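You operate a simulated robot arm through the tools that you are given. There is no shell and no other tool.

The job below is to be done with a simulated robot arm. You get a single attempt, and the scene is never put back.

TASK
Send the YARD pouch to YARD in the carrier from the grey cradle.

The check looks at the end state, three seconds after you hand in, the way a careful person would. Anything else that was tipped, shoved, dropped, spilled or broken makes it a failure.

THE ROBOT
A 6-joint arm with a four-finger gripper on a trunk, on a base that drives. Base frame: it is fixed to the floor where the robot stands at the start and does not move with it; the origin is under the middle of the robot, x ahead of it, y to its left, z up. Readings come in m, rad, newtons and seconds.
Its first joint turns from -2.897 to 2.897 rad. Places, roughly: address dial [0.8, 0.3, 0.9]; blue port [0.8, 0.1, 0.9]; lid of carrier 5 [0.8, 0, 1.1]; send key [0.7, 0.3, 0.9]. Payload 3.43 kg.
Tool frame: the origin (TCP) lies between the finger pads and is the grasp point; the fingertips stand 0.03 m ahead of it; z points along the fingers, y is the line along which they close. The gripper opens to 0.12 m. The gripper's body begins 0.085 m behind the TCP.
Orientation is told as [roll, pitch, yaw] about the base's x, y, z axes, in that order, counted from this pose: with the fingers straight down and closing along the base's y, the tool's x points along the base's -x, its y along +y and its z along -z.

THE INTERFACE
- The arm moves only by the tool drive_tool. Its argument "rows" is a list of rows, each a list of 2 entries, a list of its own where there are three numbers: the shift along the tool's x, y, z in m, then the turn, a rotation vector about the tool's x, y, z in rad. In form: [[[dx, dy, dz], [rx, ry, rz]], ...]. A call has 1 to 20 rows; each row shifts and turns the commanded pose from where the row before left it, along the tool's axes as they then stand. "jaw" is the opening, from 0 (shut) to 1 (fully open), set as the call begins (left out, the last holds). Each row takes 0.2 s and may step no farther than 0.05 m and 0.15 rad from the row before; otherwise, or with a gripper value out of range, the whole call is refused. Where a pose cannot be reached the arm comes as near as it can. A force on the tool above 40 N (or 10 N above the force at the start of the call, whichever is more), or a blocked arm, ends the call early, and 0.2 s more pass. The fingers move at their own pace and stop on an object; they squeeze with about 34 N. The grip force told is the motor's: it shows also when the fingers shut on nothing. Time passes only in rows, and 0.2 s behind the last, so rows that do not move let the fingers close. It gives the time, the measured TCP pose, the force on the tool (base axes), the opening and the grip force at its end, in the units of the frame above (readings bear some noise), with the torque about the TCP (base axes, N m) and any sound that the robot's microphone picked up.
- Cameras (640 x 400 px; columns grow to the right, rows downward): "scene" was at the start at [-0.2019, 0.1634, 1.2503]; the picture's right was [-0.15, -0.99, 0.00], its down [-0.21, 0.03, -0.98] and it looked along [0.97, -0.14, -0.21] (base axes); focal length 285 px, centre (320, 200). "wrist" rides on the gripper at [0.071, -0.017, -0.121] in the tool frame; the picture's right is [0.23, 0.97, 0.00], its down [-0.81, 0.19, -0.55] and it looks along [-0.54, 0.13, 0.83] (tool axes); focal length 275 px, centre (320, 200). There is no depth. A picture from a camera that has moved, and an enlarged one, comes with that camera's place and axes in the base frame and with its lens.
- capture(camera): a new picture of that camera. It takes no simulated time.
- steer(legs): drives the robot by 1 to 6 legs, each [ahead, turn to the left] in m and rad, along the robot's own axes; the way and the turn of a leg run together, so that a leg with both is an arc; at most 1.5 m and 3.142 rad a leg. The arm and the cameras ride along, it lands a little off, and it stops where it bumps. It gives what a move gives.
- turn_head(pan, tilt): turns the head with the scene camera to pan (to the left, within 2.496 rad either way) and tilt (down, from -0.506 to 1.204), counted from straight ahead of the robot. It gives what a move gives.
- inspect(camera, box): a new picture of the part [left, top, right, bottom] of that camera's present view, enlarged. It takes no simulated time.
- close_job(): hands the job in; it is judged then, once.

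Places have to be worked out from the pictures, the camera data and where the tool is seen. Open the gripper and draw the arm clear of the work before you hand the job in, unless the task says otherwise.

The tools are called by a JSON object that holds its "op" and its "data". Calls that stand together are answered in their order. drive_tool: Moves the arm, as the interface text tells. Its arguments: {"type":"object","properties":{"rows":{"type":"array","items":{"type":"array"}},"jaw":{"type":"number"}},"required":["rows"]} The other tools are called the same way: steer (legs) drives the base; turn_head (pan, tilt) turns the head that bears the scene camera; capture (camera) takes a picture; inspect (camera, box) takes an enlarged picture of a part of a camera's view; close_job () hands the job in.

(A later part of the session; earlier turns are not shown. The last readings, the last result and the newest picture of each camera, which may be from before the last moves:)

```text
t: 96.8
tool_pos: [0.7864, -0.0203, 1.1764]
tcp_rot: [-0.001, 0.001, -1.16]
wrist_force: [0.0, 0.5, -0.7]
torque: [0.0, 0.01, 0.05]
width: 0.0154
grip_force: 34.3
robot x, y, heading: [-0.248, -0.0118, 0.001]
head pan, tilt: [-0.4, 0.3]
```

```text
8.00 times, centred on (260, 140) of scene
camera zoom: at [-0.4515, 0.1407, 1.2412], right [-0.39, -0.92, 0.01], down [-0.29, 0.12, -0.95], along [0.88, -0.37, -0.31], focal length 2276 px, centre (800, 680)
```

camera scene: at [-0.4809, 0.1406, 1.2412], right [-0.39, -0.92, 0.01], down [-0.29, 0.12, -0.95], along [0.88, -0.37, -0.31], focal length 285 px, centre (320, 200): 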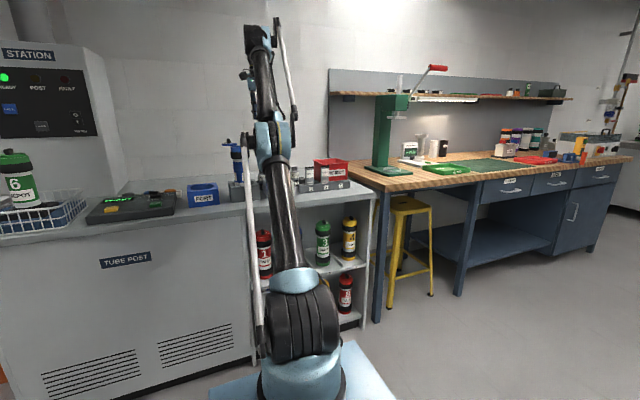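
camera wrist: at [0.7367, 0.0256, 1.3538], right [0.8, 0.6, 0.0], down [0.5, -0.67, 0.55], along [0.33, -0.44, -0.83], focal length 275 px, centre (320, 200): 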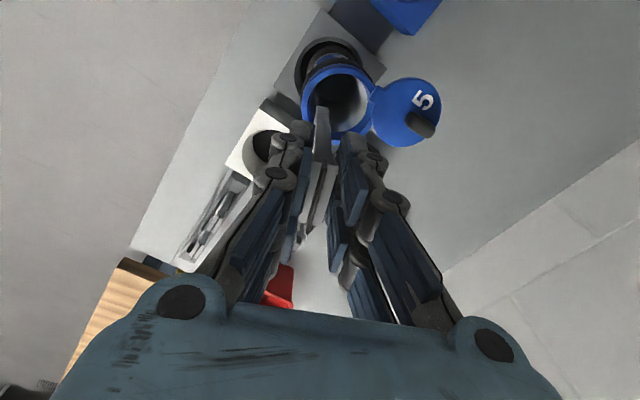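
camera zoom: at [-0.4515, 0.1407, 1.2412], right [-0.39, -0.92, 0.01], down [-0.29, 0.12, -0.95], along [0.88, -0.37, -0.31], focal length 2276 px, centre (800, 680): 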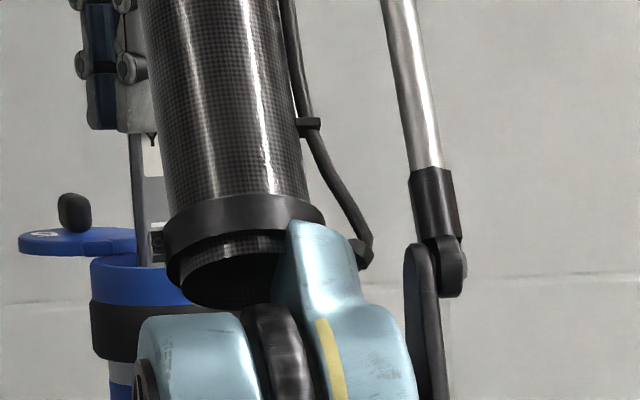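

Comparing both views, the pouch must move about 5 mm toward +y and 1 mm +x to be centred. I raise slightly, shift, and look again.

{"op": "drive_tool", "data": {"rows": [[[0.0, 0.0, -0.008], [0, 0, 0]], [[0.0046, 0.0031, 0.0], [0, 0, 0]], [[0, 0, 0.006], [0, 0, 0]], [[0, 0, 0], [0, 0, 0]]]}}

{"op": "inspect", "data": {"camera": "wrist", "box": [260, 70, 380, 180]}}

{"op": "inspect", "data": {"camera": "scene", "box": [235, 115, 285, 165]}}

```text
t: 97.8
tool_pos: [0.7886, -0.0137, 1.1783]
tcp_rot: [-0.001, 0.003, -1.16]
wrist_force: [0.1, 0.1, -0.8]
torque: [0.02, -0.03, 0.0]
width: 0.0153
grip_force: 34.2
robot x, y, heading: [-0.2444, -0.0115, -0.001]
head pan, tilt: [-0.4, 0.3]
```

```text
3.64 times, centred on (320, 125) of wrist
camera zoom: at [0.7447, 0.0442, 1.2998], right [0.8, 0.6, 0.0], down [0.5, -0.67, 0.55], along [0.33, -0.44, -0.83], focal length 1001 px, centre (320, 473)
```

zoom: 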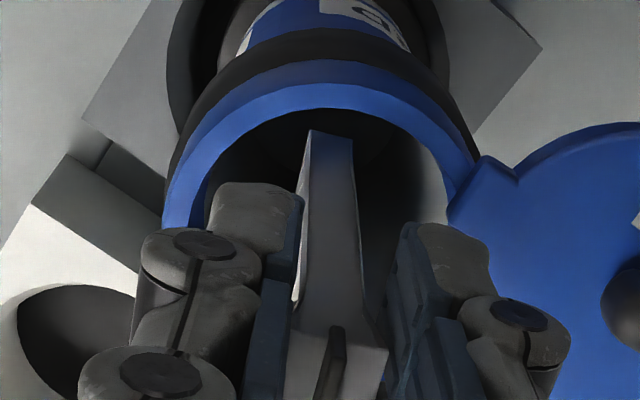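

```text
8.00 times, centred on (260, 140) of scene
camera zoom: at [-0.4515, 0.1407, 1.2412], right [-0.39, -0.92, 0.01], down [-0.29, 0.12, -0.95], along [0.88, -0.37, -0.31], focal length 2276 px, centre (800, 680)
```

zoom: 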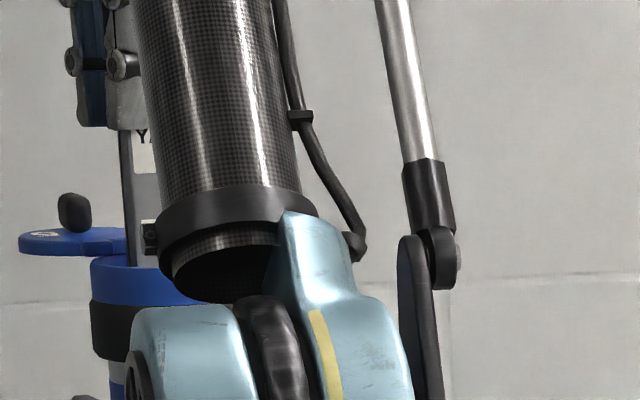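

Now centred within a couple of millimetres in both views. I lower slowly into the mouth, watching the force.

{"op": "drive_tool", "data": {"rows": [[[0.0005, 0.0, 0.006], [0, 0, 0]], [[0.0, 0.0, 0.006], [0, 0, 0]], [[0, 0, 0.006], [0, 0, 0]], [[0, 0, 0.006], [0, 0, 0]], [[0, 0, 0], [0, 0, 0]]]}}

{"op": "inspect", "data": {"camera": "wrist", "box": [260, 70, 380, 180]}}

{"op": "inspect", "data": {"camera": "scene", "box": [235, 115, 285, 165]}}

```text
t: 99.0
tool_pos: [0.7874, -0.0132, 1.1533]
tcp_rot: [0.0, 0.003, -1.161]
wrist_force: [0.3, 0.1, 0.7]
torque: [0.02, 0.01, 0.01]
width: 0.0152
grip_force: 34.1
robot x, y, heading: [-0.2434, -0.0121, -0.0]
head pan, tilt: [-0.4, 0.3]
```

```text
3.64 times, centred on (320, 125) of wrist
camera zoom: at [0.7444, 0.0454, 1.2762], right [0.8, 0.6, 0.0], down [0.5, -0.67, 0.55], along [0.33, -0.44, -0.83], focal length 1001 px, centre (320, 473)
```

zoom: 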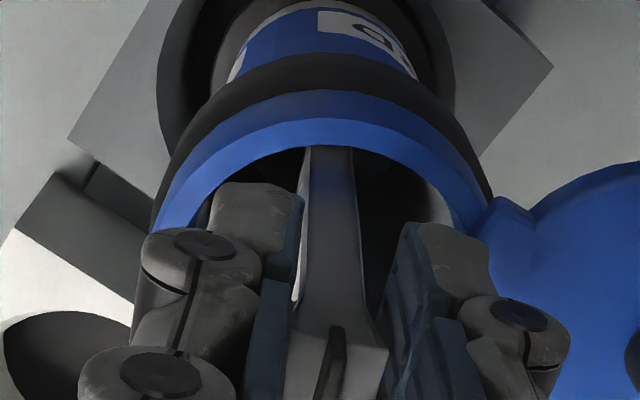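

```text
8.00 times, centred on (260, 140) of scene
camera zoom: at [-0.4515, 0.1407, 1.2412], right [-0.39, -0.92, 0.01], down [-0.29, 0.12, -0.95], along [0.88, -0.37, -0.31], focal length 2276 px, centre (800, 680)
```

zoom: 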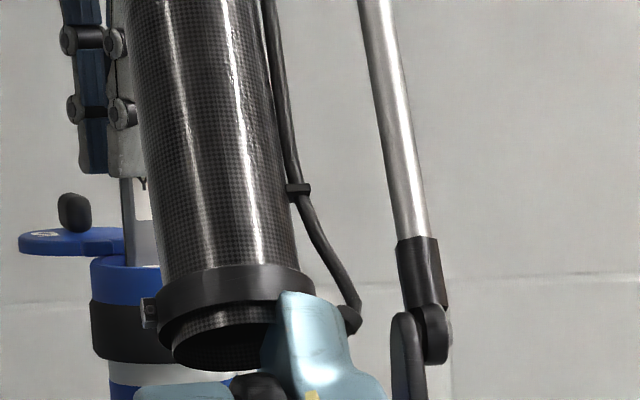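

The pouch is entering the mouth without contact. I nudge 1.5 mm toward the far side and keep lowering.

{"op": "drive_tool", "data": {"rows": [[[-0.0015, 0.0, 0.006], [0, 0, 0]], [[0.0, 0.0, 0.007], [0, 0, 0]], [[0, 0, 0.007], [0, 0, 0]], [[0, 0, 0.007], [0, 0, 0]], [[0, 0, 0], [0, 0, 0]]]}}

{"op": "inspect", "data": {"camera": "wrist", "box": [260, 90, 380, 200]}}

{"op": "inspect", "data": {"camera": "scene", "box": [235, 115, 285, 165]}}

```text
t: 100.2
tool_pos: [0.7896, -0.0164, 1.1265]
tcp_rot: [-0.002, 0.001, -1.16]
wrist_force: [0.3, 0.2, -0.1]
torque: [0.05, -0.02, 0.04]
width: 0.0155
grip_force: 33.8
robot x, y, heading: [-0.246, -0.0096, -0.0]
head pan, tilt: [-0.4, 0.3]
```

```text
3.64 times, centred on (320, 145) of wrist
camera zoom: at [0.7456, 0.0434, 1.2499], right [0.8, 0.6, 0.0], down [0.5, -0.67, 0.55], along [0.33, -0.44, -0.83], focal length 1001 px, centre (320, 400)
```

zoom: 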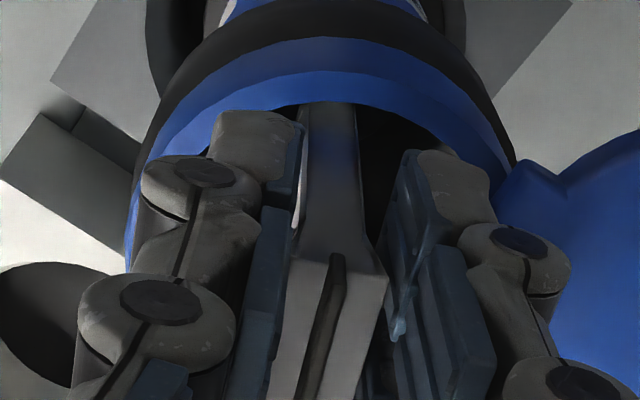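

```text
8.00 times, centred on (260, 140) of scene
camera zoom: at [-0.4515, 0.1407, 1.2412], right [-0.39, -0.92, 0.01], down [-0.29, 0.12, -0.95], along [0.88, -0.37, -0.31], focal length 2276 px, centre (800, 680)
```

zoom: 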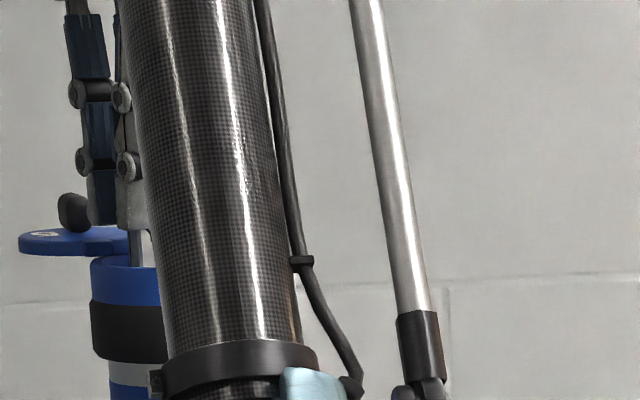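

The pouch hangs 4 cm inside the mouth with no contact force, and the fingertips are just above the rim. I open the jaw a little (3 cm) so it slides down into the carrier.

{"op": "drive_tool", "data": {"rows": [[[0, 0, 0], [0, 0, 0]], [[0, 0, 0], [0, 0, 0]], [[0, 0, 0], [0, 0, 0]]], "jaw": 0.25}}

{"op": "inspect", "data": {"camera": "wrist", "box": [260, 90, 380, 200]}}

```text
t: 101.0
tool_pos: [0.7894, -0.015, 1.1286]
tcp_rot: [0.001, 0.001, -1.16]
wrist_force: [-0.1, -0.5, -0.2]
torque: [0.0, -0.02, 0.01]
width: 0.0299
grip_force: 0.1
robot x, y, heading: [-0.2455, -0.0138, -0.004]
head pan, tilt: [-0.4, 0.3]
```

```text
3.64 times, centred on (320, 145) of wrist
camera zoom: at [0.7456, 0.0434, 1.25], right [0.8, 0.6, 0.0], down [0.5, -0.67, 0.55], along [0.33, -0.44, -0.83], focal length 1001 px, centre (320, 400)
```

zoom: 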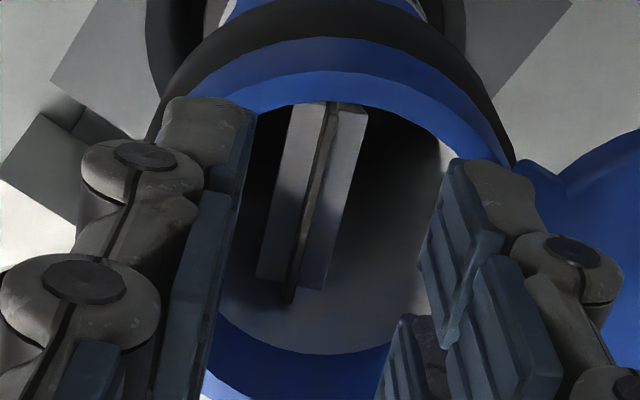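

The pouch slid down into the carrier. I rise and look inside to confirm it sits fully below the rim.

{"op": "drive_tool", "data": {"rows": [[[0, 0, -0.02], [0, 0, 0]], [[0, 0, -0.02], [0, 0, 0]], [[0, 0, -0.02], [0, 0, 0]], [[0, 0, -0.02], [0, 0, 0]], [[0, 0, 0], [0, 0, 0]]]}}

{"op": "capture", "data": {"camera": "wrist"}}

{"op": "inspect", "data": {"camera": "wrist", "box": [260, 60, 440, 180]}}

{"op": "inspect", "data": {"camera": "scene", "box": [200, 125, 280, 205]}}

```text
t: 102.2
tool_pos: [0.7886, -0.0143, 1.2086]
tcp_rot: [-0.001, 0.002, -1.16]
wrist_force: [-0.1, 0.1, -1.5]
torque: [0.0, -0.01, 0.02]
width: 0.0299
grip_force: 0.0
robot x, y, heading: [-0.2421, -0.0147, -0.001]
head pan, tilt: [-0.4, 0.3]
```

```text
taken
camera wrist: at [0.7459, 0.0437, 1.331], right [0.8, 0.6, 0.0], down [0.5, -0.67, 0.55], along [0.33, -0.44, -0.83], focal length 275 px, centre (320, 200)
```

wrist: 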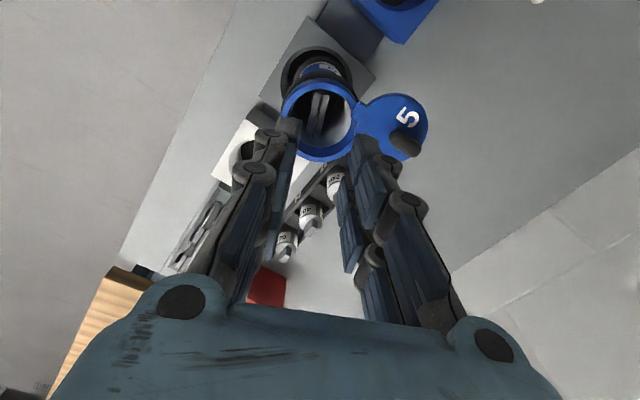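

```text
3.33 times, centred on (350, 120) of wrist
camera zoom: at [0.7459, 0.0437, 1.331], right [0.8, 0.6, 0.0], down [0.5, -0.67, 0.55], along [0.33, -0.44, -0.83], focal length 918 px, centre (220, 467)
```

zoom: 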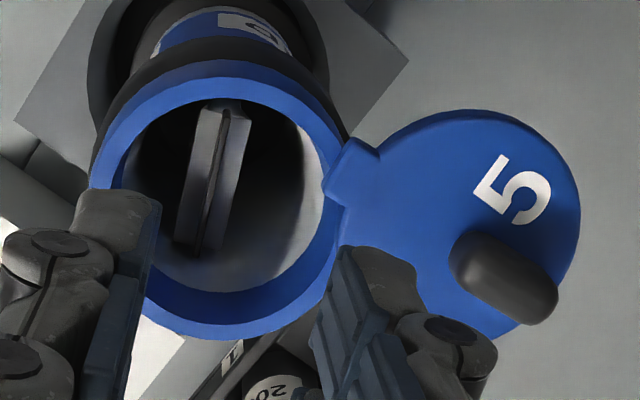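

```text
5.00 times, centred on (240, 165) of scene
camera zoom: at [-0.4514, 0.1407, 1.2412], right [-0.39, -0.92, 0.01], down [-0.29, 0.12, -0.95], along [0.88, -0.37, -0.31], focal length 1423 px, centre (720, 375)
```

zoom: 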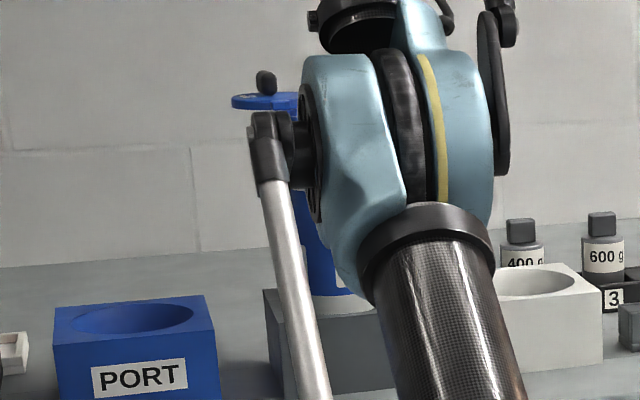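

The pouch (ridge up) lies well below the rim, so the lid can close. I drive forward 0.058 m and turn the tool to line up with the lid bar near (0.857, 0.016).

{"op": "steer", "data": {"legs": [[0.058, 0.0]]}}

{"op": "drive_tool", "data": {"rows": [[[0, 0, 0], [0, 0, -0.141]], [[0, 0, 0], [0, 0, -0.141]], [[0, 0, 0], [0, 0, -0.141]], [[0, 0, 0], [0, 0, -0.141]], [[0, 0, 0], [0, 0, -0.141]], [[0, 0, 0], [0, 0, -0.141]], [[0, 0, 0], [0, 0, -0.141]], [[0, 0, 0], [0, 0, -0.141]], [[0, 0, 0], [0, 0, -0.141]], [[0, 0, 0], [0, 0, 0]]], "jaw": 0.5}}

{"op": "capture", "data": {"camera": "wrist"}}

{"op": "inspect", "data": {"camera": "wrist", "box": [240, 0, 400, 140]}}

```text
t: 103.2
tool_pos: [0.8478, -0.0155, 1.2084]
tcp_rot: [-0.002, 0.002, -1.158]
wrist_force: [0.6, -0.6, 0.9]
torque: [0.0, 0.04, 0.0]
width: 0.0304
grip_force: 0.0
robot x, y, heading: [-0.1849, -0.0126, -0.003]
head pan, tilt: [-0.4, 0.3]
```

```text
t: 105.4
tool_pos: [0.8327, -0.0148, 1.2222]
tcp_rot: [0.0, -0.012, 0.111]
wrist_force: [-0.5, 0.1, 0.3]
torque: [0.03, -0.04, 0.02]
width: 0.0599
grip_force: 0.0
robot x, y, heading: [-0.1851, -0.0123, 0.004]
head pan, tilt: [-0.4, 0.3]
```

```text
taken
camera wrist: at [0.763, -0.04, 1.3432], right [-0.34, 0.94, 0.0], down [0.78, 0.28, 0.56], along [0.53, 0.19, -0.83], focal length 275 px, centre (320, 200)
```

wrist: 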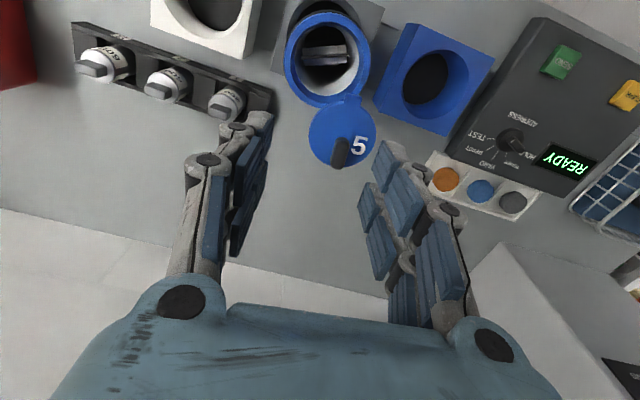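

```text
2.86 times, centred on (320, 70) of wrist
camera zoom: at [0.763, -0.04, 1.3432], right [-0.34, 0.94, 0.0], down [0.78, 0.28, 0.56], along [0.53, 0.19, -0.83], focal length 786 px, centre (320, 571)
```

zoom: 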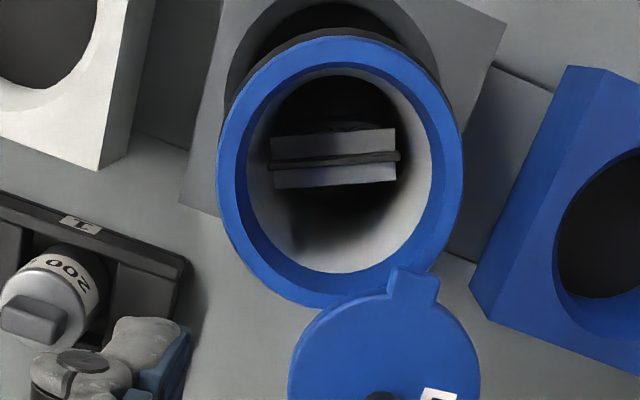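

Pouch and lid are clearly visible from here. I align over the bar (≈(0.857, 0.014)) and come down partway.

{"op": "drive_tool", "data": {"rows": [[[-0.0137, 0.0132, 0.012], [0, 0.012, 0]], [[-0.0137, 0.0132, 0.013], [0, 0, 0]], [[0, 0, 0.015], [0, 0, 0]], [[0, 0, 0], [0, 0, 0]]]}}

{"op": "inspect", "data": {"camera": "wrist", "box": [240, 60, 400, 200]}}

```text
t: 106.4
tool_pos: [0.8573, 0.0158, 1.1822]
tcp_rot: [-0.001, 0.0, 0.112]
wrist_force: [0.1, 0.6, 0.2]
torque: [0.0, -0.02, 0.01]
width: 0.0599
grip_force: 0.1
robot x, y, heading: [-0.1846, -0.0141, 0.005]
head pan, tilt: [-0.4, 0.3]
```

```text
2.86 times, centred on (320, 130) of wrist
camera zoom: at [0.7889, -0.0096, 1.3042], right [-0.34, 0.94, 0.0], down [0.78, 0.28, 0.55], along [0.52, 0.19, -0.83], focal length 786 px, centre (320, 400)
```

zoom: 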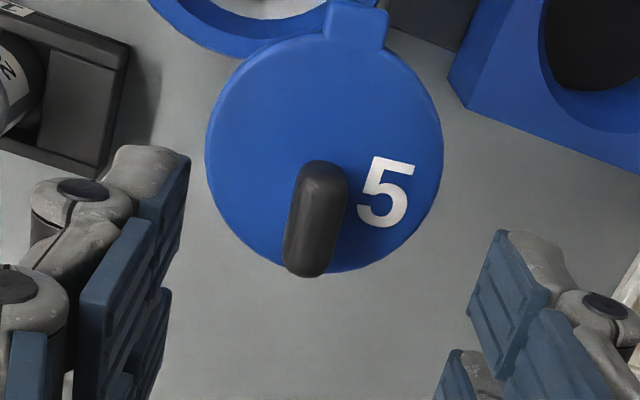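

Aligned. I descend to the bar and grip it.

{"op": "drive_tool", "data": {"rows": [[[0.001, 0, 0.016], [0, 0, 0]], [[0, 0, 0.015], [0, 0, 0]], [[0, 0, 0.014], [0, 0, 0]], [[0, 0, 0], [0, 0, 0]]]}}

{"op": "drive_tool", "data": {"rows": [[[0, 0, 0], [0, 0, 0]], [[0, 0, 0], [0, 0, 0]], [[0, 0, 0], [0, 0, 0]]], "jaw": 0}}

```text
t: 107.4
tool_pos: [0.8561, 0.0158, 1.1372]
tcp_rot: [0.0, 0.0, 0.112]
wrist_force: [1.2, -0.5, 0.1]
torque: [0.0, 0.01, -0.02]
width: 0.06
grip_force: 0.0
robot x, y, heading: [-0.1866, -0.0136, 0.001]
head pan, tilt: [-0.4, 0.3]
```

```text
t: 108.2
tool_pos: [0.8566, 0.0148, 1.1376]
tcp_rot: [0.0, 0.0, 0.111]
wrist_force: [0.3, -0.1, 0.6]
torque: [0.02, 0.03, 0.03]
width: 0.0
grip_force: 33.7
robot x, y, heading: [-0.1858, -0.012, -0.001]
head pan, tilt: [-0.4, 0.3]
```

The jaw closed to zero: the bar is not between the pads. I look at what happened.

{"op": "capture", "data": {"camera": "wrist"}}

{"op": "inspect", "data": {"camera": "wrist", "box": [240, 60, 400, 200]}}

{"op": "inspect", "data": {"camera": "scene", "box": [190, 115, 270, 195]}}

```text
taken
camera wrist: at [0.788, -0.009, 1.2592], right [-0.34, 0.94, 0.0], down [0.78, 0.28, 0.55], along [0.52, 0.19, -0.83], focal length 275 px, centre (320, 200)
```

wrist: 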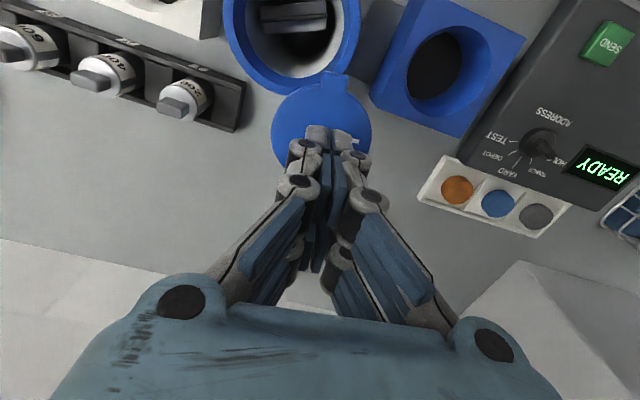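

```text
2.86 times, centred on (320, 130) of wrist
camera zoom: at [0.788, -0.009, 1.2592], right [-0.34, 0.94, 0.0], down [0.78, 0.28, 0.55], along [0.52, 0.19, -0.83], focal length 786 px, centre (320, 400)
```

zoom: 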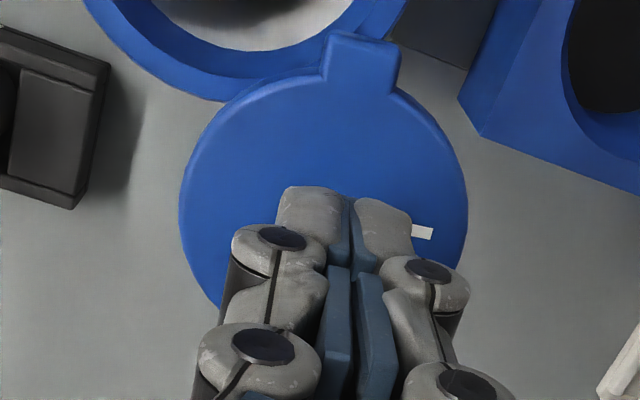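

```text
5.00 times, centred on (230, 155) of scene
camera zoom: at [-0.3929, 0.1407, 1.2412], right [-0.39, -0.92, 0.01], down [-0.29, 0.12, -0.95], along [0.88, -0.37, -0.31], focal length 1423 px, centre (770, 425)
```

zoom: 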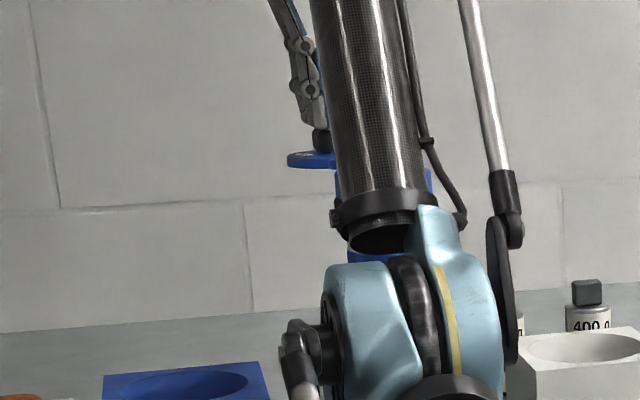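

The fingers closed just above the bar's rounded top: the lid sits lower than I assumed (bar top ≈1.108, lid top ≈1.086). I open, lower about 14 mm and grip again.

{"op": "drive_tool", "data": {"rows": [[[0, 0, -0.003], [0, 0, 0]], [[0, 0, 0], [0, 0, 0]], [[0, 0, 0], [0, 0, 0]]], "jaw": 0.5}}

{"op": "drive_tool", "data": {"rows": [[[0, 0, 0.006], [0, 0, 0]], [[0, 0, 0.005], [0, 0, 0]], [[0, 0, 0.004], [0, 0, 0]], [[0, 0, 0.003], [0, 0, 0]], [[0, 0, 0], [0, 0, 0]]]}}

{"op": "inspect", "data": {"camera": "wrist", "box": [240, 60, 400, 200]}}

```text
t: 109.0
tool_pos: [0.8573, 0.015, 1.1407]
tcp_rot: [-0.002, -0.002, 0.112]
wrist_force: [0.2, -0.6, -0.1]
torque: [0.01, -0.01, -0.02]
width: 0.0599
grip_force: 0.2
robot x, y, heading: [-0.1857, -0.011, 0.002]
head pan, tilt: [-0.4, 0.3]
```

```text
t: 110.2
tool_pos: [0.8563, 0.0139, 1.122]
tcp_rot: [0.002, 0.001, 0.111]
wrist_force: [0.0, -0.2, 0.2]
torque: [0.0, -0.03, 0.0]
width: 0.0599
grip_force: 0.0
robot x, y, heading: [-0.1835, -0.0145, -0.001]
head pan, tilt: [-0.4, 0.3]
```

```text
2.86 times, centred on (320, 130) of wrist
camera zoom: at [0.788, -0.0103, 1.2436], right [-0.34, 0.94, 0.0], down [0.78, 0.28, 0.55], along [0.52, 0.19, -0.83], focal length 786 px, centre (320, 400)
```

zoom: 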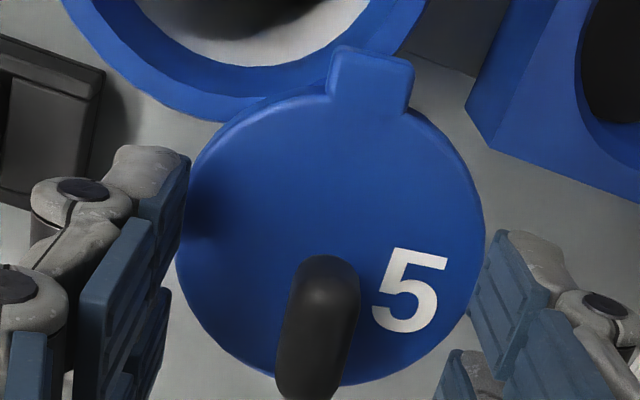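

The bar lies between the pads now, about 3 mm farther out. I shift and close.

{"op": "drive_tool", "data": {"rows": [[[-0.003, 0, 0], [0, 0, 0]], [[0, 0, 0], [0, 0, 0]]]}}

{"op": "drive_tool", "data": {"rows": [[[0, 0, 0], [0, 0, 0]], [[0, 0, 0], [0, 0, 0]], [[0, 0, 0], [0, 0, 0]]], "jaw": 0}}

{"op": "inspect", "data": {"camera": "wrist", "box": [220, 20, 420, 180]}}

```text
t: 110.8
tool_pos: [0.8601, 0.0142, 1.1216]
tcp_rot: [0.0, 0.0, 0.11]
wrist_force: [0.5, -0.7, -0.9]
torque: [0.02, 0.03, -0.02]
width: 0.0602
grip_force: 0.0
robot x, y, heading: [-0.1874, -0.0135, 0.0]
head pan, tilt: [-0.4, 0.3]
```

```text
t: 111.6
tool_pos: [0.8597, 0.0146, 1.1223]
tcp_rot: [0.0, 0.001, 0.111]
wrist_force: [1.1, -0.3, -0.3]
torque: [-0.01, -0.07, 0.01]
width: 0.0135
grip_force: 34.0
robot x, y, heading: [-0.1839, -0.0161, -0.002]
head pan, tilt: [-0.4, 0.3]
```

```text
2.50 times, centred on (320, 100) of wrist
camera zoom: at [0.7906, -0.0101, 1.2434], right [-0.34, 0.94, 0.0], down [0.78, 0.28, 0.55], along [0.52, 0.19, -0.83], focal length 688 px, centre (320, 450)
```

zoom: 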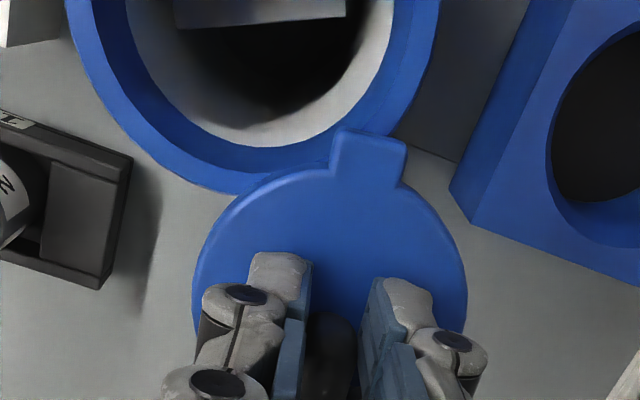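

Gripped at 13.5 mm. I swing the lid back (clockwise) about the pin, 0.4 rad first.

{"op": "drive_tool", "data": {"rows": [[[0.00024, -0.0048, 0], [0, 0, 0.1]], [[0.00024, -0.0048, 0], [0, 0, 0.1]], [[0.00024, -0.0048, 0], [0, 0, 0.1]], [[0.00024, -0.0048, 0], [0, 0, 0.1]], [[0, 0, 0], [0, 0, 0]]]}}

{"op": "inspect", "data": {"camera": "wrist", "box": [220, 20, 420, 180]}}

```text
t: 112.8
tool_pos: [0.8572, -0.0045, 1.1215]
tcp_rot: [0.001, 0.0, -0.289]
wrist_force: [0.1, 0.3, 0.0]
torque: [0.02, -0.02, 0.0]
width: 0.0136
grip_force: 33.8
robot x, y, heading: [-0.1832, -0.0132, 0.002]
head pan, tilt: [-0.4, 0.3]
```

```text
2.50 times, centred on (320, 100) of wrist
camera zoom: at [0.7852, 0.0002, 1.2435], right [0.06, 1.0, 0.0], down [0.83, -0.05, 0.55], along [0.55, -0.03, -0.83], focal length 688 px, centre (320, 450)
```

zoom: 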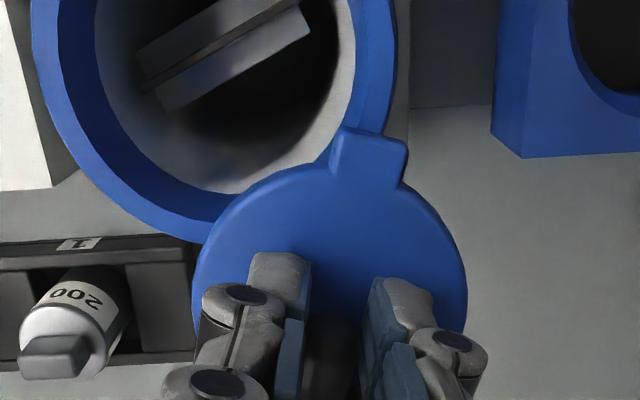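

Smooth and free. I continue another 0.8 rad.

{"op": "drive_tool", "data": {"rows": [[[0.00024, -0.0048, 0], [0, 0, 0.1]], [[0.00024, -0.0048, 0], [0, 0, 0.1]], [[0.00024, -0.0048, 0], [0, 0, 0.1]], [[0.00024, -0.0048, 0], [0, 0, 0.1]], [[0.00024, -0.0048, 0], [0, 0, 0.1]], [[0.00024, -0.0048, 0], [0, 0, 0.1]], [[0.00024, -0.0048, 0], [0, 0, 0.1]], [[0.00024, -0.0048, 0], [0, 0, 0.1]], [[0, 0, 0], [0, 0, 0]]]}}

{"op": "inspect", "data": {"camera": "wrist", "box": [220, 20, 420, 180]}}

```text
t: 114.8
tool_pos: [0.8415, -0.0331, 1.1236]
tcp_rot: [-0.003, 0.002, -1.09]
wrist_force: [-1.3, 1.0, -2.5]
torque: [0.09, 0.09, -0.03]
width: 0.0136
grip_force: 33.6
out of reach, approached as far as the arm can: row 7, 8
robot x, y, heading: [-0.1794, -0.0139, -0.002]
head pan, tilt: [-0.4, 0.3]
```

```text
2.50 times, centred on (320, 100) of wrist
camera zoom: at [0.7937, 0.0218, 1.2462], right [0.76, 0.65, 0.0], down [0.55, -0.63, 0.55], along [0.36, -0.42, -0.83], focal length 688 px, centre (320, 450)
```

zoom: 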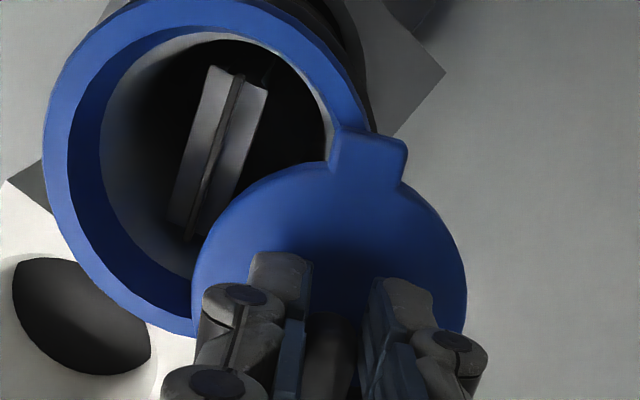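

The arm reached its inner limit, so I release the bar here, rise, and back up 0.07 m before finishing the swing.

{"op": "drive_tool", "data": {"rows": [[[0, 0, 0], [0, 0, 0]], [[0, 0, 0], [0, 0, 0]], [[0, 0, -0.015], [0, 0, 0]], [[0, 0, -0.02], [0, 0, 0]], [[0, 0, -0.015], [0, 0, 0]], [[0, 0, 0], [0, 0, 0]]], "jaw": 0.5}}

{"op": "steer", "data": {"legs": [[-0.07, 0.0]]}}

{"op": "drive_tool", "data": {"rows": [[[0, 0, 0], [0, 0, 0]], [[0, 0, 0], [0, 0, 0]]]}}

{"op": "capture", "data": {"camera": "wrist"}}

```text
t: 116.2
tool_pos: [0.8401, -0.0338, 1.1746]
tcp_rot: [0.002, 0.0, -1.089]
wrist_force: [0.5, 0.4, 0.2]
torque: [-0.01, 0.03, -0.03]
width: 0.0598
grip_force: 0.1
robot x, y, heading: [-0.1834, -0.0155, -0.002]
head pan, tilt: [-0.4, 0.3]
```

```text
t: 117.2
tool_pos: [0.7702, -0.0343, 1.1738]
tcp_rot: [0.0, 0.0, -1.087]
wrist_force: [-0.5, 0.3, 0.8]
torque: [0.0, -0.02, 0.01]
width: 0.0599
grip_force: 0.0
robot x, y, heading: [-0.2557, -0.0102, 0.003]
head pan, tilt: [-0.4, 0.3]
```

```text
t: 117.8
tool_pos: [0.7526, -0.0344, 1.1869]
tcp_rot: [0.01, -0.005, -1.088]
wrist_force: [-0.4, -0.1, -0.2]
torque: [-0.02, 0.01, 0.02]
width: 0.0599
grip_force: 0.3
robot x, y, heading: [-0.2531, -0.0139, 0.001]
head pan, tilt: [-0.4, 0.3]
```

```text
taken
camera wrist: at [0.705, 0.0217, 1.3081], right [0.76, 0.65, 0.01], down [0.54, -0.63, 0.56], along [0.37, -0.42, -0.83], focal length 275 px, centre (320, 200)
```

wrist: 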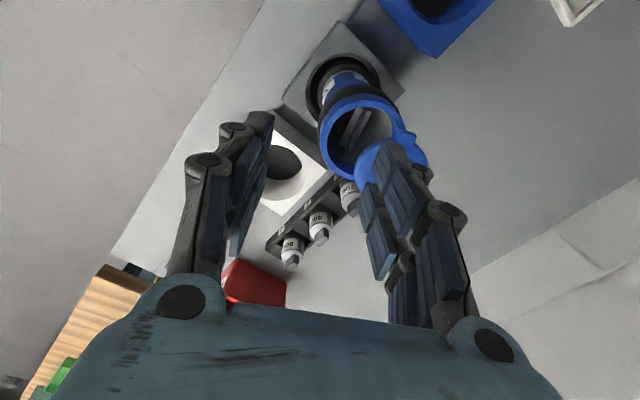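

I move back over the bar at its present place (≈(0.840, -0.034)), staying above it.

{"op": "drive_tool", "data": {"rows": [[[-0.0203, 0.0391, 0.0185], [0.01, 0.005, 0]], [[-0.0203, 0.0391, 0.0185], [0, 0, 0]], [[0, 0, 0], [0, 0, 0]]]}}

{"op": "inspect", "data": {"camera": "wrist", "box": [220, 40, 420, 200]}}

```text
t: 118.6
tool_pos: [0.8334, -0.0361, 1.1556]
tcp_rot: [0.0, 0.0, -1.09]
wrist_force: [0.6, 0.1, 1.0]
torque: [-0.02, 0.01, 0.01]
width: 0.0599
grip_force: 0.0
out of reach, approached as far as the arm can: row 2
robot x, y, heading: [-0.2569, -0.0103, 0.0]
head pan, tilt: [-0.4, 0.3]
```

```text
2.50 times, centred on (320, 120) of wrist
camera zoom: at [0.7857, 0.02, 1.2774], right [0.76, 0.65, 0.0], down [0.55, -0.63, 0.55], along [0.36, -0.42, -0.83], focal length 688 px, centre (320, 400)
```

zoom: 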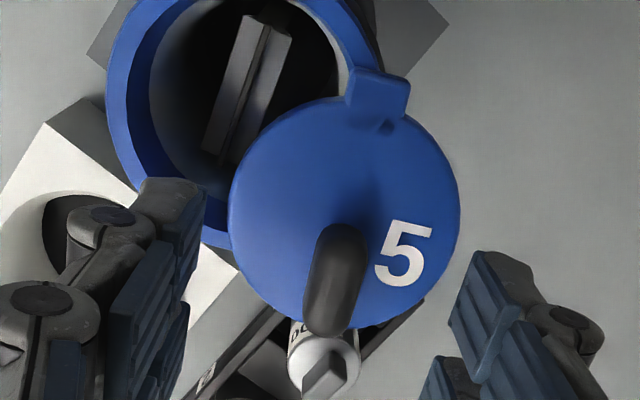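

I shift 4 mm each way, descend onto the bar and grip it.

{"op": "drive_tool", "data": {"rows": [[[0, 0, 0.012], [0, 0, 0]], [[-0.004, 0.004, 0.011], [0, 0, 0]], [[0, 0, 0.011], [0, 0, 0]], [[0, 0, 0], [0, 0, 0]]]}}

{"op": "inspect", "data": {"camera": "wrist", "box": [220, 40, 420, 200]}}

```text
t: 119.6
tool_pos: [0.837, -0.036, 1.1204]
tcp_rot: [0.002, -0.001, -1.089]
wrist_force: [-0.1, 0.6, -1.0]
torque: [0.0, 0.03, 0.02]
width: 0.0599
grip_force: 0.0
robot x, y, heading: [-0.2559, -0.0107, 0.0]
head pan, tilt: [-0.4, 0.3]
```

```text
2.50 times, centred on (320, 120) of wrist
camera zoom: at [0.7887, 0.0199, 1.2429], right [0.76, 0.65, 0.0], down [0.54, -0.63, 0.55], along [0.36, -0.42, -0.83], focal length 688 px, centre (320, 400)
```

zoom: 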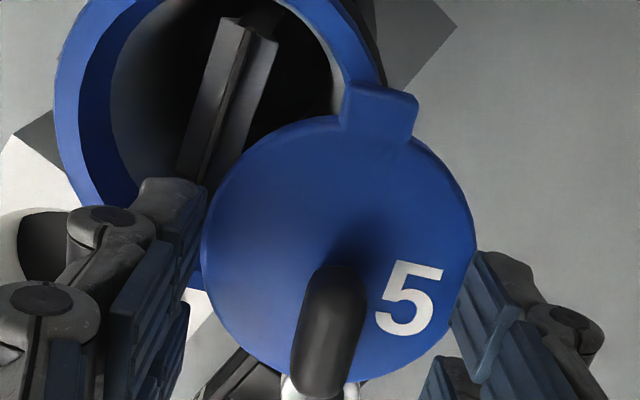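

{"op": "drive_tool", "data": {"rows": [[[0, 0.002, 0], [0, 0, 0]], [[0, 0, 0], [0, 0, 0]]]}}

{"op": "drive_tool", "data": {"rows": [[[0, 0, 0], [0, 0, 0]], [[0, 0, 0], [0, 0, 0]], [[0, 0, 0], [0, 0, 0]]], "jaw": 0}}

```text
t: 120.2
tool_pos: [0.8389, -0.0361, 1.1213]
tcp_rot: [0.0, 0.0, -1.088]
wrist_force: [-0.2, -0.8, 0.6]
torque: [-0.05, 0.0, -0.01]
width: 0.0598
grip_force: 0.1
robot x, y, heading: [-0.2592, -0.0176, 0.002]
head pan, tilt: [-0.4, 0.3]
```

```text
t: 121.0
tool_pos: [0.8383, -0.0349, 1.1222]
tcp_rot: [0.002, -0.001, -1.089]
wrist_force: [0.0, 0.1, 0.9]
torque: [0.03, 0.04, 0.02]
width: 0.0137
grip_force: 33.8
robot x, y, heading: [-0.2593, -0.0144, 0.001]
head pan, tilt: [-0.4, 0.3]
```

Gripped again (13.7 mm). I continue the clockwise swing by 0.9 rad, then check the closing position.

{"op": "drive_tool", "data": {"rows": [[[0.00024, -0.0047, 0], [0, 0, 0.1]], [[0.00024, -0.0047, 0], [0, 0, 0.1]], [[0.00024, -0.0047, 0], [0, 0, 0.1]], [[0.00024, -0.0047, 0], [0, 0, 0.1]], [[0.00024, -0.0047, 0], [0, 0, 0.1]], [[0, 0, 0], [0, 0, 0]]]}}

{"op": "inspect", "data": {"camera": "wrist", "box": [220, 20, 420, 180]}}

```text
t: 122.4
tool_pos: [0.8172, -0.0396, 1.1217]
tcp_rot: [0.001, 0.0, -1.589]
wrist_force: [1.0, 0.5, 0.7]
torque: [0.0, 0.01, -0.02]
width: 0.0135
grip_force: 34.4
robot x, y, heading: [-0.254, -0.0107, 0.004]
head pan, tilt: [-0.4, 0.3]
```

```text
2.50 times, centred on (320, 100) of wrist
camera zoom: at [0.8011, 0.0319, 1.2435], right [0.98, 0.21, 0.0], down [0.18, -0.81, 0.55], along [0.12, -0.54, -0.83], focal length 688 px, centre (320, 450)
```

zoom: 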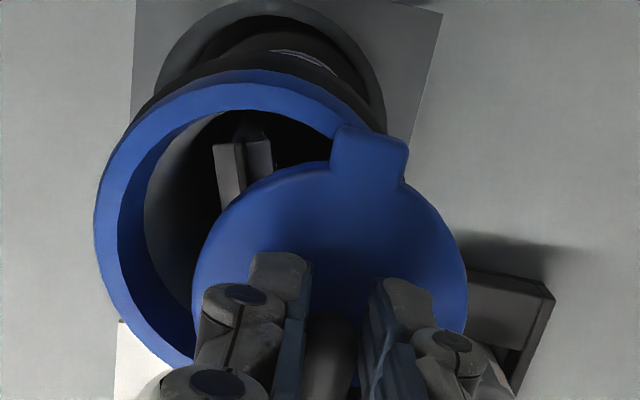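

Still force-free. Another 0.45 rad.

{"op": "drive_tool", "data": {"rows": [[[0.00024, -0.0047, 0], [0, 0, 0.1]], [[0.00024, -0.0047, 0], [0, 0, 0.1]], [[0.00024, -0.0047, 0], [0, 0, 0.1]], [[0.00024, -0.0047, 0], [0, 0, 0.1]], [[0.0001, -0.0024, 0], [0, 0, 0.05]], [[0, 0, 0], [0, 0, 0]]]}}

{"op": "inspect", "data": {"camera": "wrist", "box": [220, 20, 420, 180]}}

```text
t: 123.8
tool_pos: [0.7962, -0.0346, 1.1216]
tcp_rot: [0.002, 0.0, -2.04]
wrist_force: [1.5, 1.5, 6.4]
torque: [0.28, -0.15, -0.06]
width: 0.0135
grip_force: 34.0
robot x, y, heading: [-0.2547, -0.0132, -0.0]
head pan, tilt: [-0.4, 0.3]
```

```text
2.50 times, centred on (320, 100) of wrist
camera zoom: at [0.8134, 0.0363, 1.2434], right [0.97, -0.23, 0.0], down [-0.2, -0.81, 0.55], along [-0.13, -0.54, -0.83], focal length 688 px, centre (320, 450)
```

zoom: 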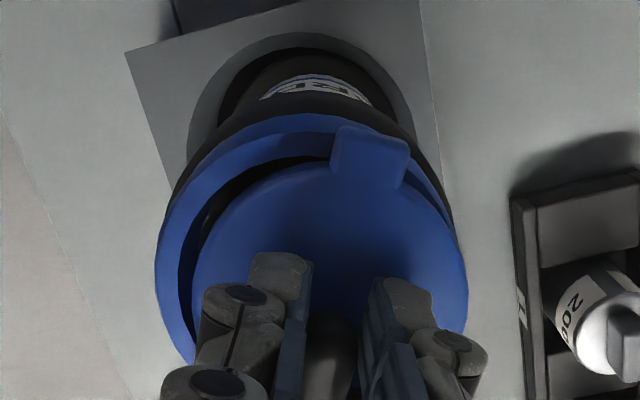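

Nearly closed: a thin crescent is still open on the left. I turn 0.12 rad more and compare.

{"op": "drive_tool", "data": {"rows": [[[0.00015, -0.0028, 0], [0, 0, 0.06]], [[0.00015, -0.0028, 0], [0, 0, 0.06]], [[0, 0, 0], [0, 0, 0]]]}}

{"op": "inspect", "data": {"camera": "wrist", "box": [220, 20, 420, 180]}}

```text
t: 124.6
tool_pos: [0.7889, -0.0314, 1.1225]
tcp_rot: [0.002, 0.002, -2.158]
wrist_force: [3.3, 2.1, 18.3]
torque: [0.65, -0.51, -0.15]
width: 0.0136
grip_force: 34.3
robot x, y, heading: [-0.2566, -0.0109, 0.001]
head pan, tilt: [-0.4, 0.3]
```

```text
2.50 times, centred on (320, 100) of wrist
camera zoom: at [0.8161, 0.0367, 1.2435], right [0.94, -0.35, 0.0], down [-0.29, -0.78, 0.55], along [-0.19, -0.52, -0.83], focal length 688 px, centre (320, 450)
```

zoom: 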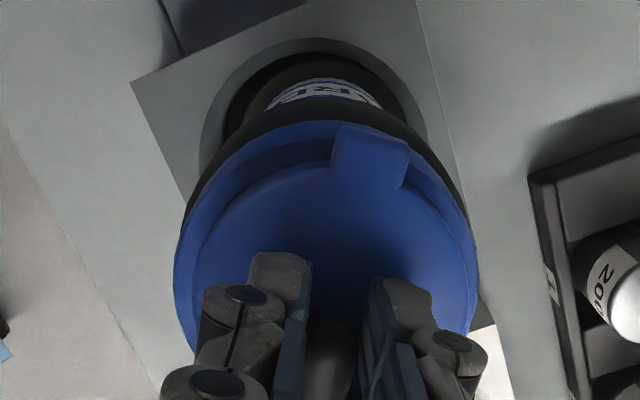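

Closing but the lid now bears on the rim (18 N up), since it sits higher when closed. I raise 1.5 mm to relieve it and turn the last bit.

{"op": "drive_tool", "data": {"rows": [[[0, 0, -0.0015], [0, 0, 0]], [[0.0001, -0.0019, 0], [0, 0, 0.04]], [[0, 0, 0], [0, 0, 0]]]}}

{"op": "inspect", "data": {"camera": "wrist", "box": [220, 20, 420, 180]}}

```text
t: 125.4
tool_pos: [0.7891, -0.0322, 1.1221]
tcp_rot: [0.001, 0.001, -2.2]
wrist_force: [-0.8, -0.5, -0.8]
torque: [-0.02, 0.02, -0.01]
width: 0.0133
grip_force: 34.4
robot x, y, heading: [-0.2555, -0.0122, 0.004]
head pan, tilt: [-0.4, 0.3]
```

```text
2.50 times, centred on (320, 100) of wrist
camera zoom: at [0.8181, 0.0363, 1.2445], right [0.92, -0.39, 0.0], down [-0.32, -0.77, 0.55], along [-0.21, -0.51, -0.83], focal length 688 px, centre (320, 450)
```

zoom: 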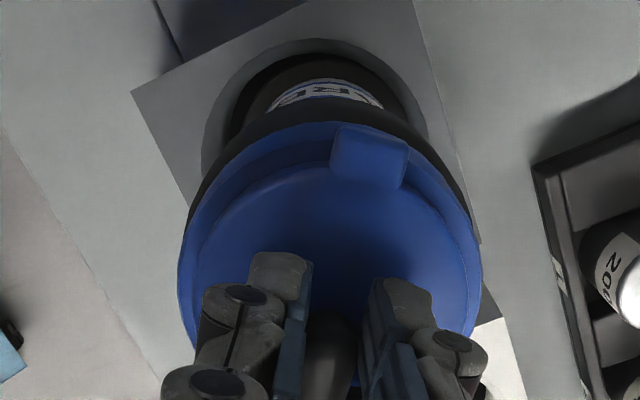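

Force fell to zero and the disc looks almost concentric. I add a last 0.03 rad and compare the ring gap on both sides.

{"op": "drive_tool", "data": {"rows": [[[0.0001, -0.0014, 0], [0, 0, 0.03]], [[0, 0, 0], [0, 0, 0]]]}}

{"op": "inspect", "data": {"camera": "wrist", "box": [260, 50, 380, 160]}}

```text
t: 126.0
tool_pos: [0.7884, -0.03, 1.123]
tcp_rot: [0.003, -0.001, -2.229]
wrist_force: [-0.4, -0.2, -0.6]
torque: [-0.05, 0.03, -0.02]
width: 0.0134
grip_force: 34.7
robot x, y, heading: [-0.2569, -0.0135, -0.003]
head pan, tilt: [-0.4, 0.3]
```

```text
3.64 times, centred on (320, 105) of wrist
camera zoom: at [0.8189, 0.0365, 1.2448], right [0.91, -0.41, 0.0], down [-0.35, -0.76, 0.55], along [-0.23, -0.5, -0.83], focal length 1001 px, centre (320, 546)
```

zoom: 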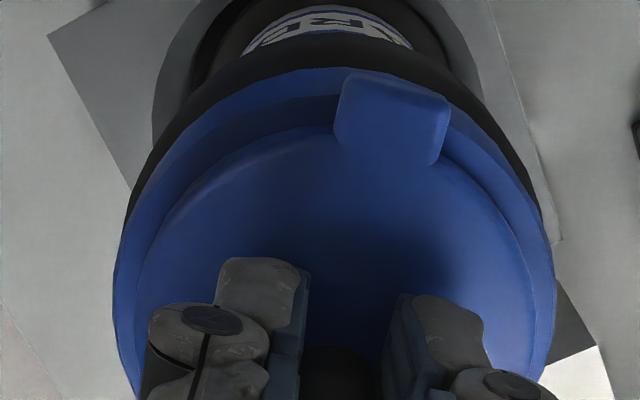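

The ring gap is even on both sides: the lid is closed. I release the bar, rise, and turn the tool back to look at it from the robot side.

{"op": "drive_tool", "data": {"rows": [[[0, 0, 0], [0, 0, 0]], [[0, 0, 0], [0, 0, 0]], [[0, 0, -0.015], [0, 0, 0]], [[0, 0, -0.02], [0, 0, 0]], [[0, 0, -0.02], [0, 0, 0]], [[0, 0, 0], [0, 0, 0]]], "jaw": 0.5}}

{"op": "drive_tool", "data": {"rows": [[[0, 0, 0], [0, 0, -0.14]], [[0, 0, 0], [0, 0, -0.14]], [[0, 0, 0], [0, 0, -0.14]], [[0, 0, 0], [0, 0, -0.14]], [[0, 0, 0], [0, 0, -0.14]], [[0, 0, 0], [0, 0, -0.14]], [[0, 0, 0], [0, 0, -0.14]], [[0, 0, 0], [0, 0, -0.14]], [[0, 0, 0], [0, 0, -0.14]], [[0, 0, 0], [0, 0, -0.14]], [[0, 0, 0], [0, 0, -0.14]], [[0, 0, 0], [0, 0, -0.14]], [[0, 0, 0], [0, 0, -0.14]], [[0, 0, 0], [0, 0, -0.14]], [[0, 0, 0], [0, 0, -0.14]], [[0, 0, 0], [0, 0, -0.13]], [[0, 0, 0], [0, 0, 0]]]}}

{"op": "capture", "data": {"camera": "wrist"}}

{"op": "inspect", "data": {"camera": "wrist", "box": [240, 50, 400, 190]}}

```text
t: 127.4
tool_pos: [0.7875, -0.0294, 1.1759]
tcp_rot: [0.002, 0.0, -2.229]
wrist_force: [0.2, -1.0, 0.3]
torque: [0.01, 0.01, 0.01]
width: 0.06
grip_force: 0.0
robot x, y, heading: [-0.2594, -0.0081, 0.004]
head pan, tilt: [-0.4, 0.3]
```

```text
t: 131.0
tool_pos: [0.7881, -0.0297, 1.1774]
tcp_rot: [-0.001, -0.001, 0.001]
wrist_force: [-0.5, 0.9, 1.3]
torque: [-0.01, -0.01, -0.02]
width: 0.0601
grip_force: 0.1
robot x, y, heading: [-0.2563, -0.0115, 0.001]
head pan, tilt: [-0.4, 0.3]
```

```text
taken
camera wrist: at [0.7173, -0.0469, 1.2994], right [-0.23, 0.97, 0.0], down [0.81, 0.19, 0.55], along [0.54, 0.13, -0.83], focal length 275 px, centre (320, 200)
```

wrist: 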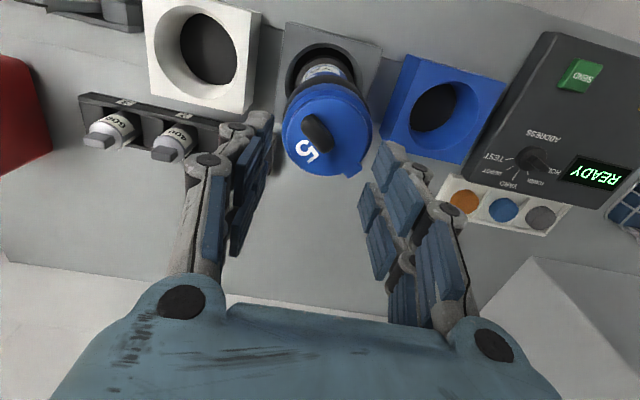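

```text
2.86 times, centred on (320, 120) of wrist
camera zoom: at [0.7173, -0.0469, 1.2994], right [-0.23, 0.97, 0.0], down [0.81, 0.19, 0.55], along [0.54, 0.13, -0.83], focal length 786 px, centre (320, 429)
```

zoom: 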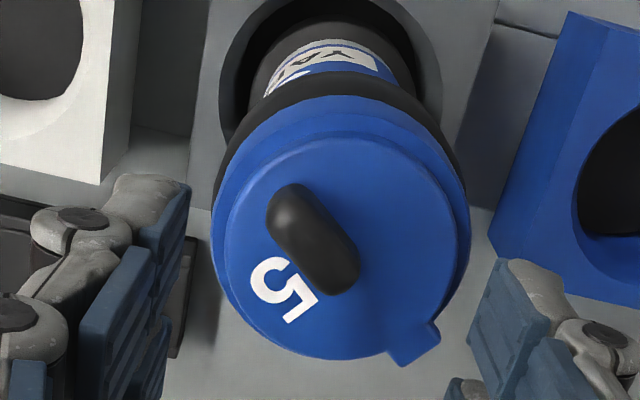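

The lid is closed and concentric, tab now pointing to about bearing 54°. Next I will grip the carrier around its collar (axis ≈(0.793, -0.023)), so I back up 0.05 m and open wide, with the tool yawed 0.35 rad so the fingers miss the tab.

{"op": "steer", "data": {"legs": [[-0.05, 0.0]]}}

{"op": "drive_tool", "data": {"rows": [[[0, 0, 0], [0, 0, -0.12]], [[0, 0, 0], [0, 0, -0.12]], [[0, 0, 0], [0, 0, -0.11]], [[0, 0, 0], [0, 0, 0]]], "jaw": 0.92}}

```text
t: 131.9
tool_pos: [0.7354, -0.0306, 1.1769]
tcp_rot: [0.0, -0.002, -0.001]
wrist_force: [0.3, 0.4, 0.4]
torque: [-0.01, 0.0, 0.01]
width: 0.0599
grip_force: 0.1
robot x, y, heading: [-0.3063, -0.0134, 0.001]
head pan, tilt: [-0.4, 0.3]
```

```text
t: 132.9
tool_pos: [0.7233, -0.0314, 1.1906]
tcp_rot: [-0.005, -0.012, 0.351]
wrist_force: [-0.6, -0.2, 0.1]
torque: [0.0, 0.01, 0.02]
width: 0.1103
grip_force: 0.1
robot x, y, heading: [-0.3086, -0.0141, -0.0]
head pan, tilt: [-0.4, 0.3]
```

{"op": "drive_tool", "data": {"rows": [[[-0.0343, -0.0081, 0.0225], [-0.005, 0.012, 0]], [[-0.0343, -0.0081, 0.0225], [0, 0, 0]], [[0, 0, 0], [0, 0, 0]]]}}

{"op": "capture", "data": {"camera": "wrist"}}

{"op": "inspect", "data": {"camera": "wrist", "box": [230, 70, 410, 220]}}

```text
t: 133.7
tool_pos: [0.7911, -0.022, 1.1456]
tcp_rot: [-0.001, 0.001, 0.351]
wrist_force: [0.5, 0.0, -0.1]
torque: [-0.02, 0.0, 0.0]
width: 0.1106
grip_force: 0.0
out of reach, approached as far as the arm can: row 2
robot x, y, heading: [-0.3109, -0.0129, 0.001]
head pan, tilt: [-0.4, 0.3]
```

```text
taken
camera wrist: at [0.7299, -0.062, 1.2668], right [-0.55, 0.83, 0.0], down [0.7, 0.46, 0.55], along [0.46, 0.3, -0.83], focal length 275 px, centre (320, 200)
```

wrist: 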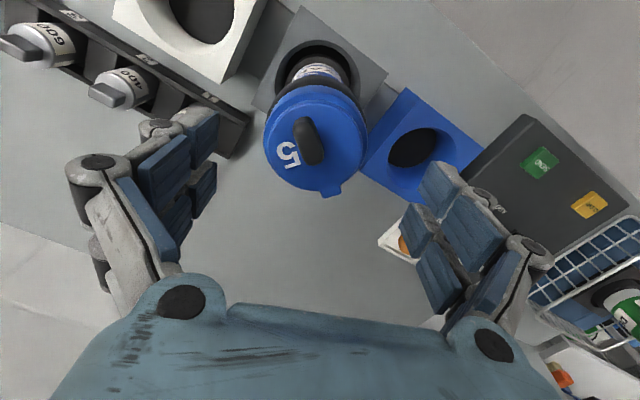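

```text
2.67 times, centred on (320, 145) of wrist
camera zoom: at [0.7299, -0.062, 1.2668], right [-0.55, 0.83, 0.0], down [0.7, 0.46, 0.55], along [0.46, 0.3, -0.83], focal length 734 px, centre (320, 347)
```

zoom: 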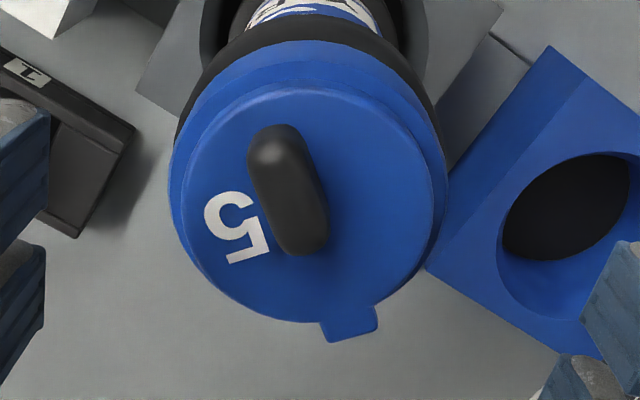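

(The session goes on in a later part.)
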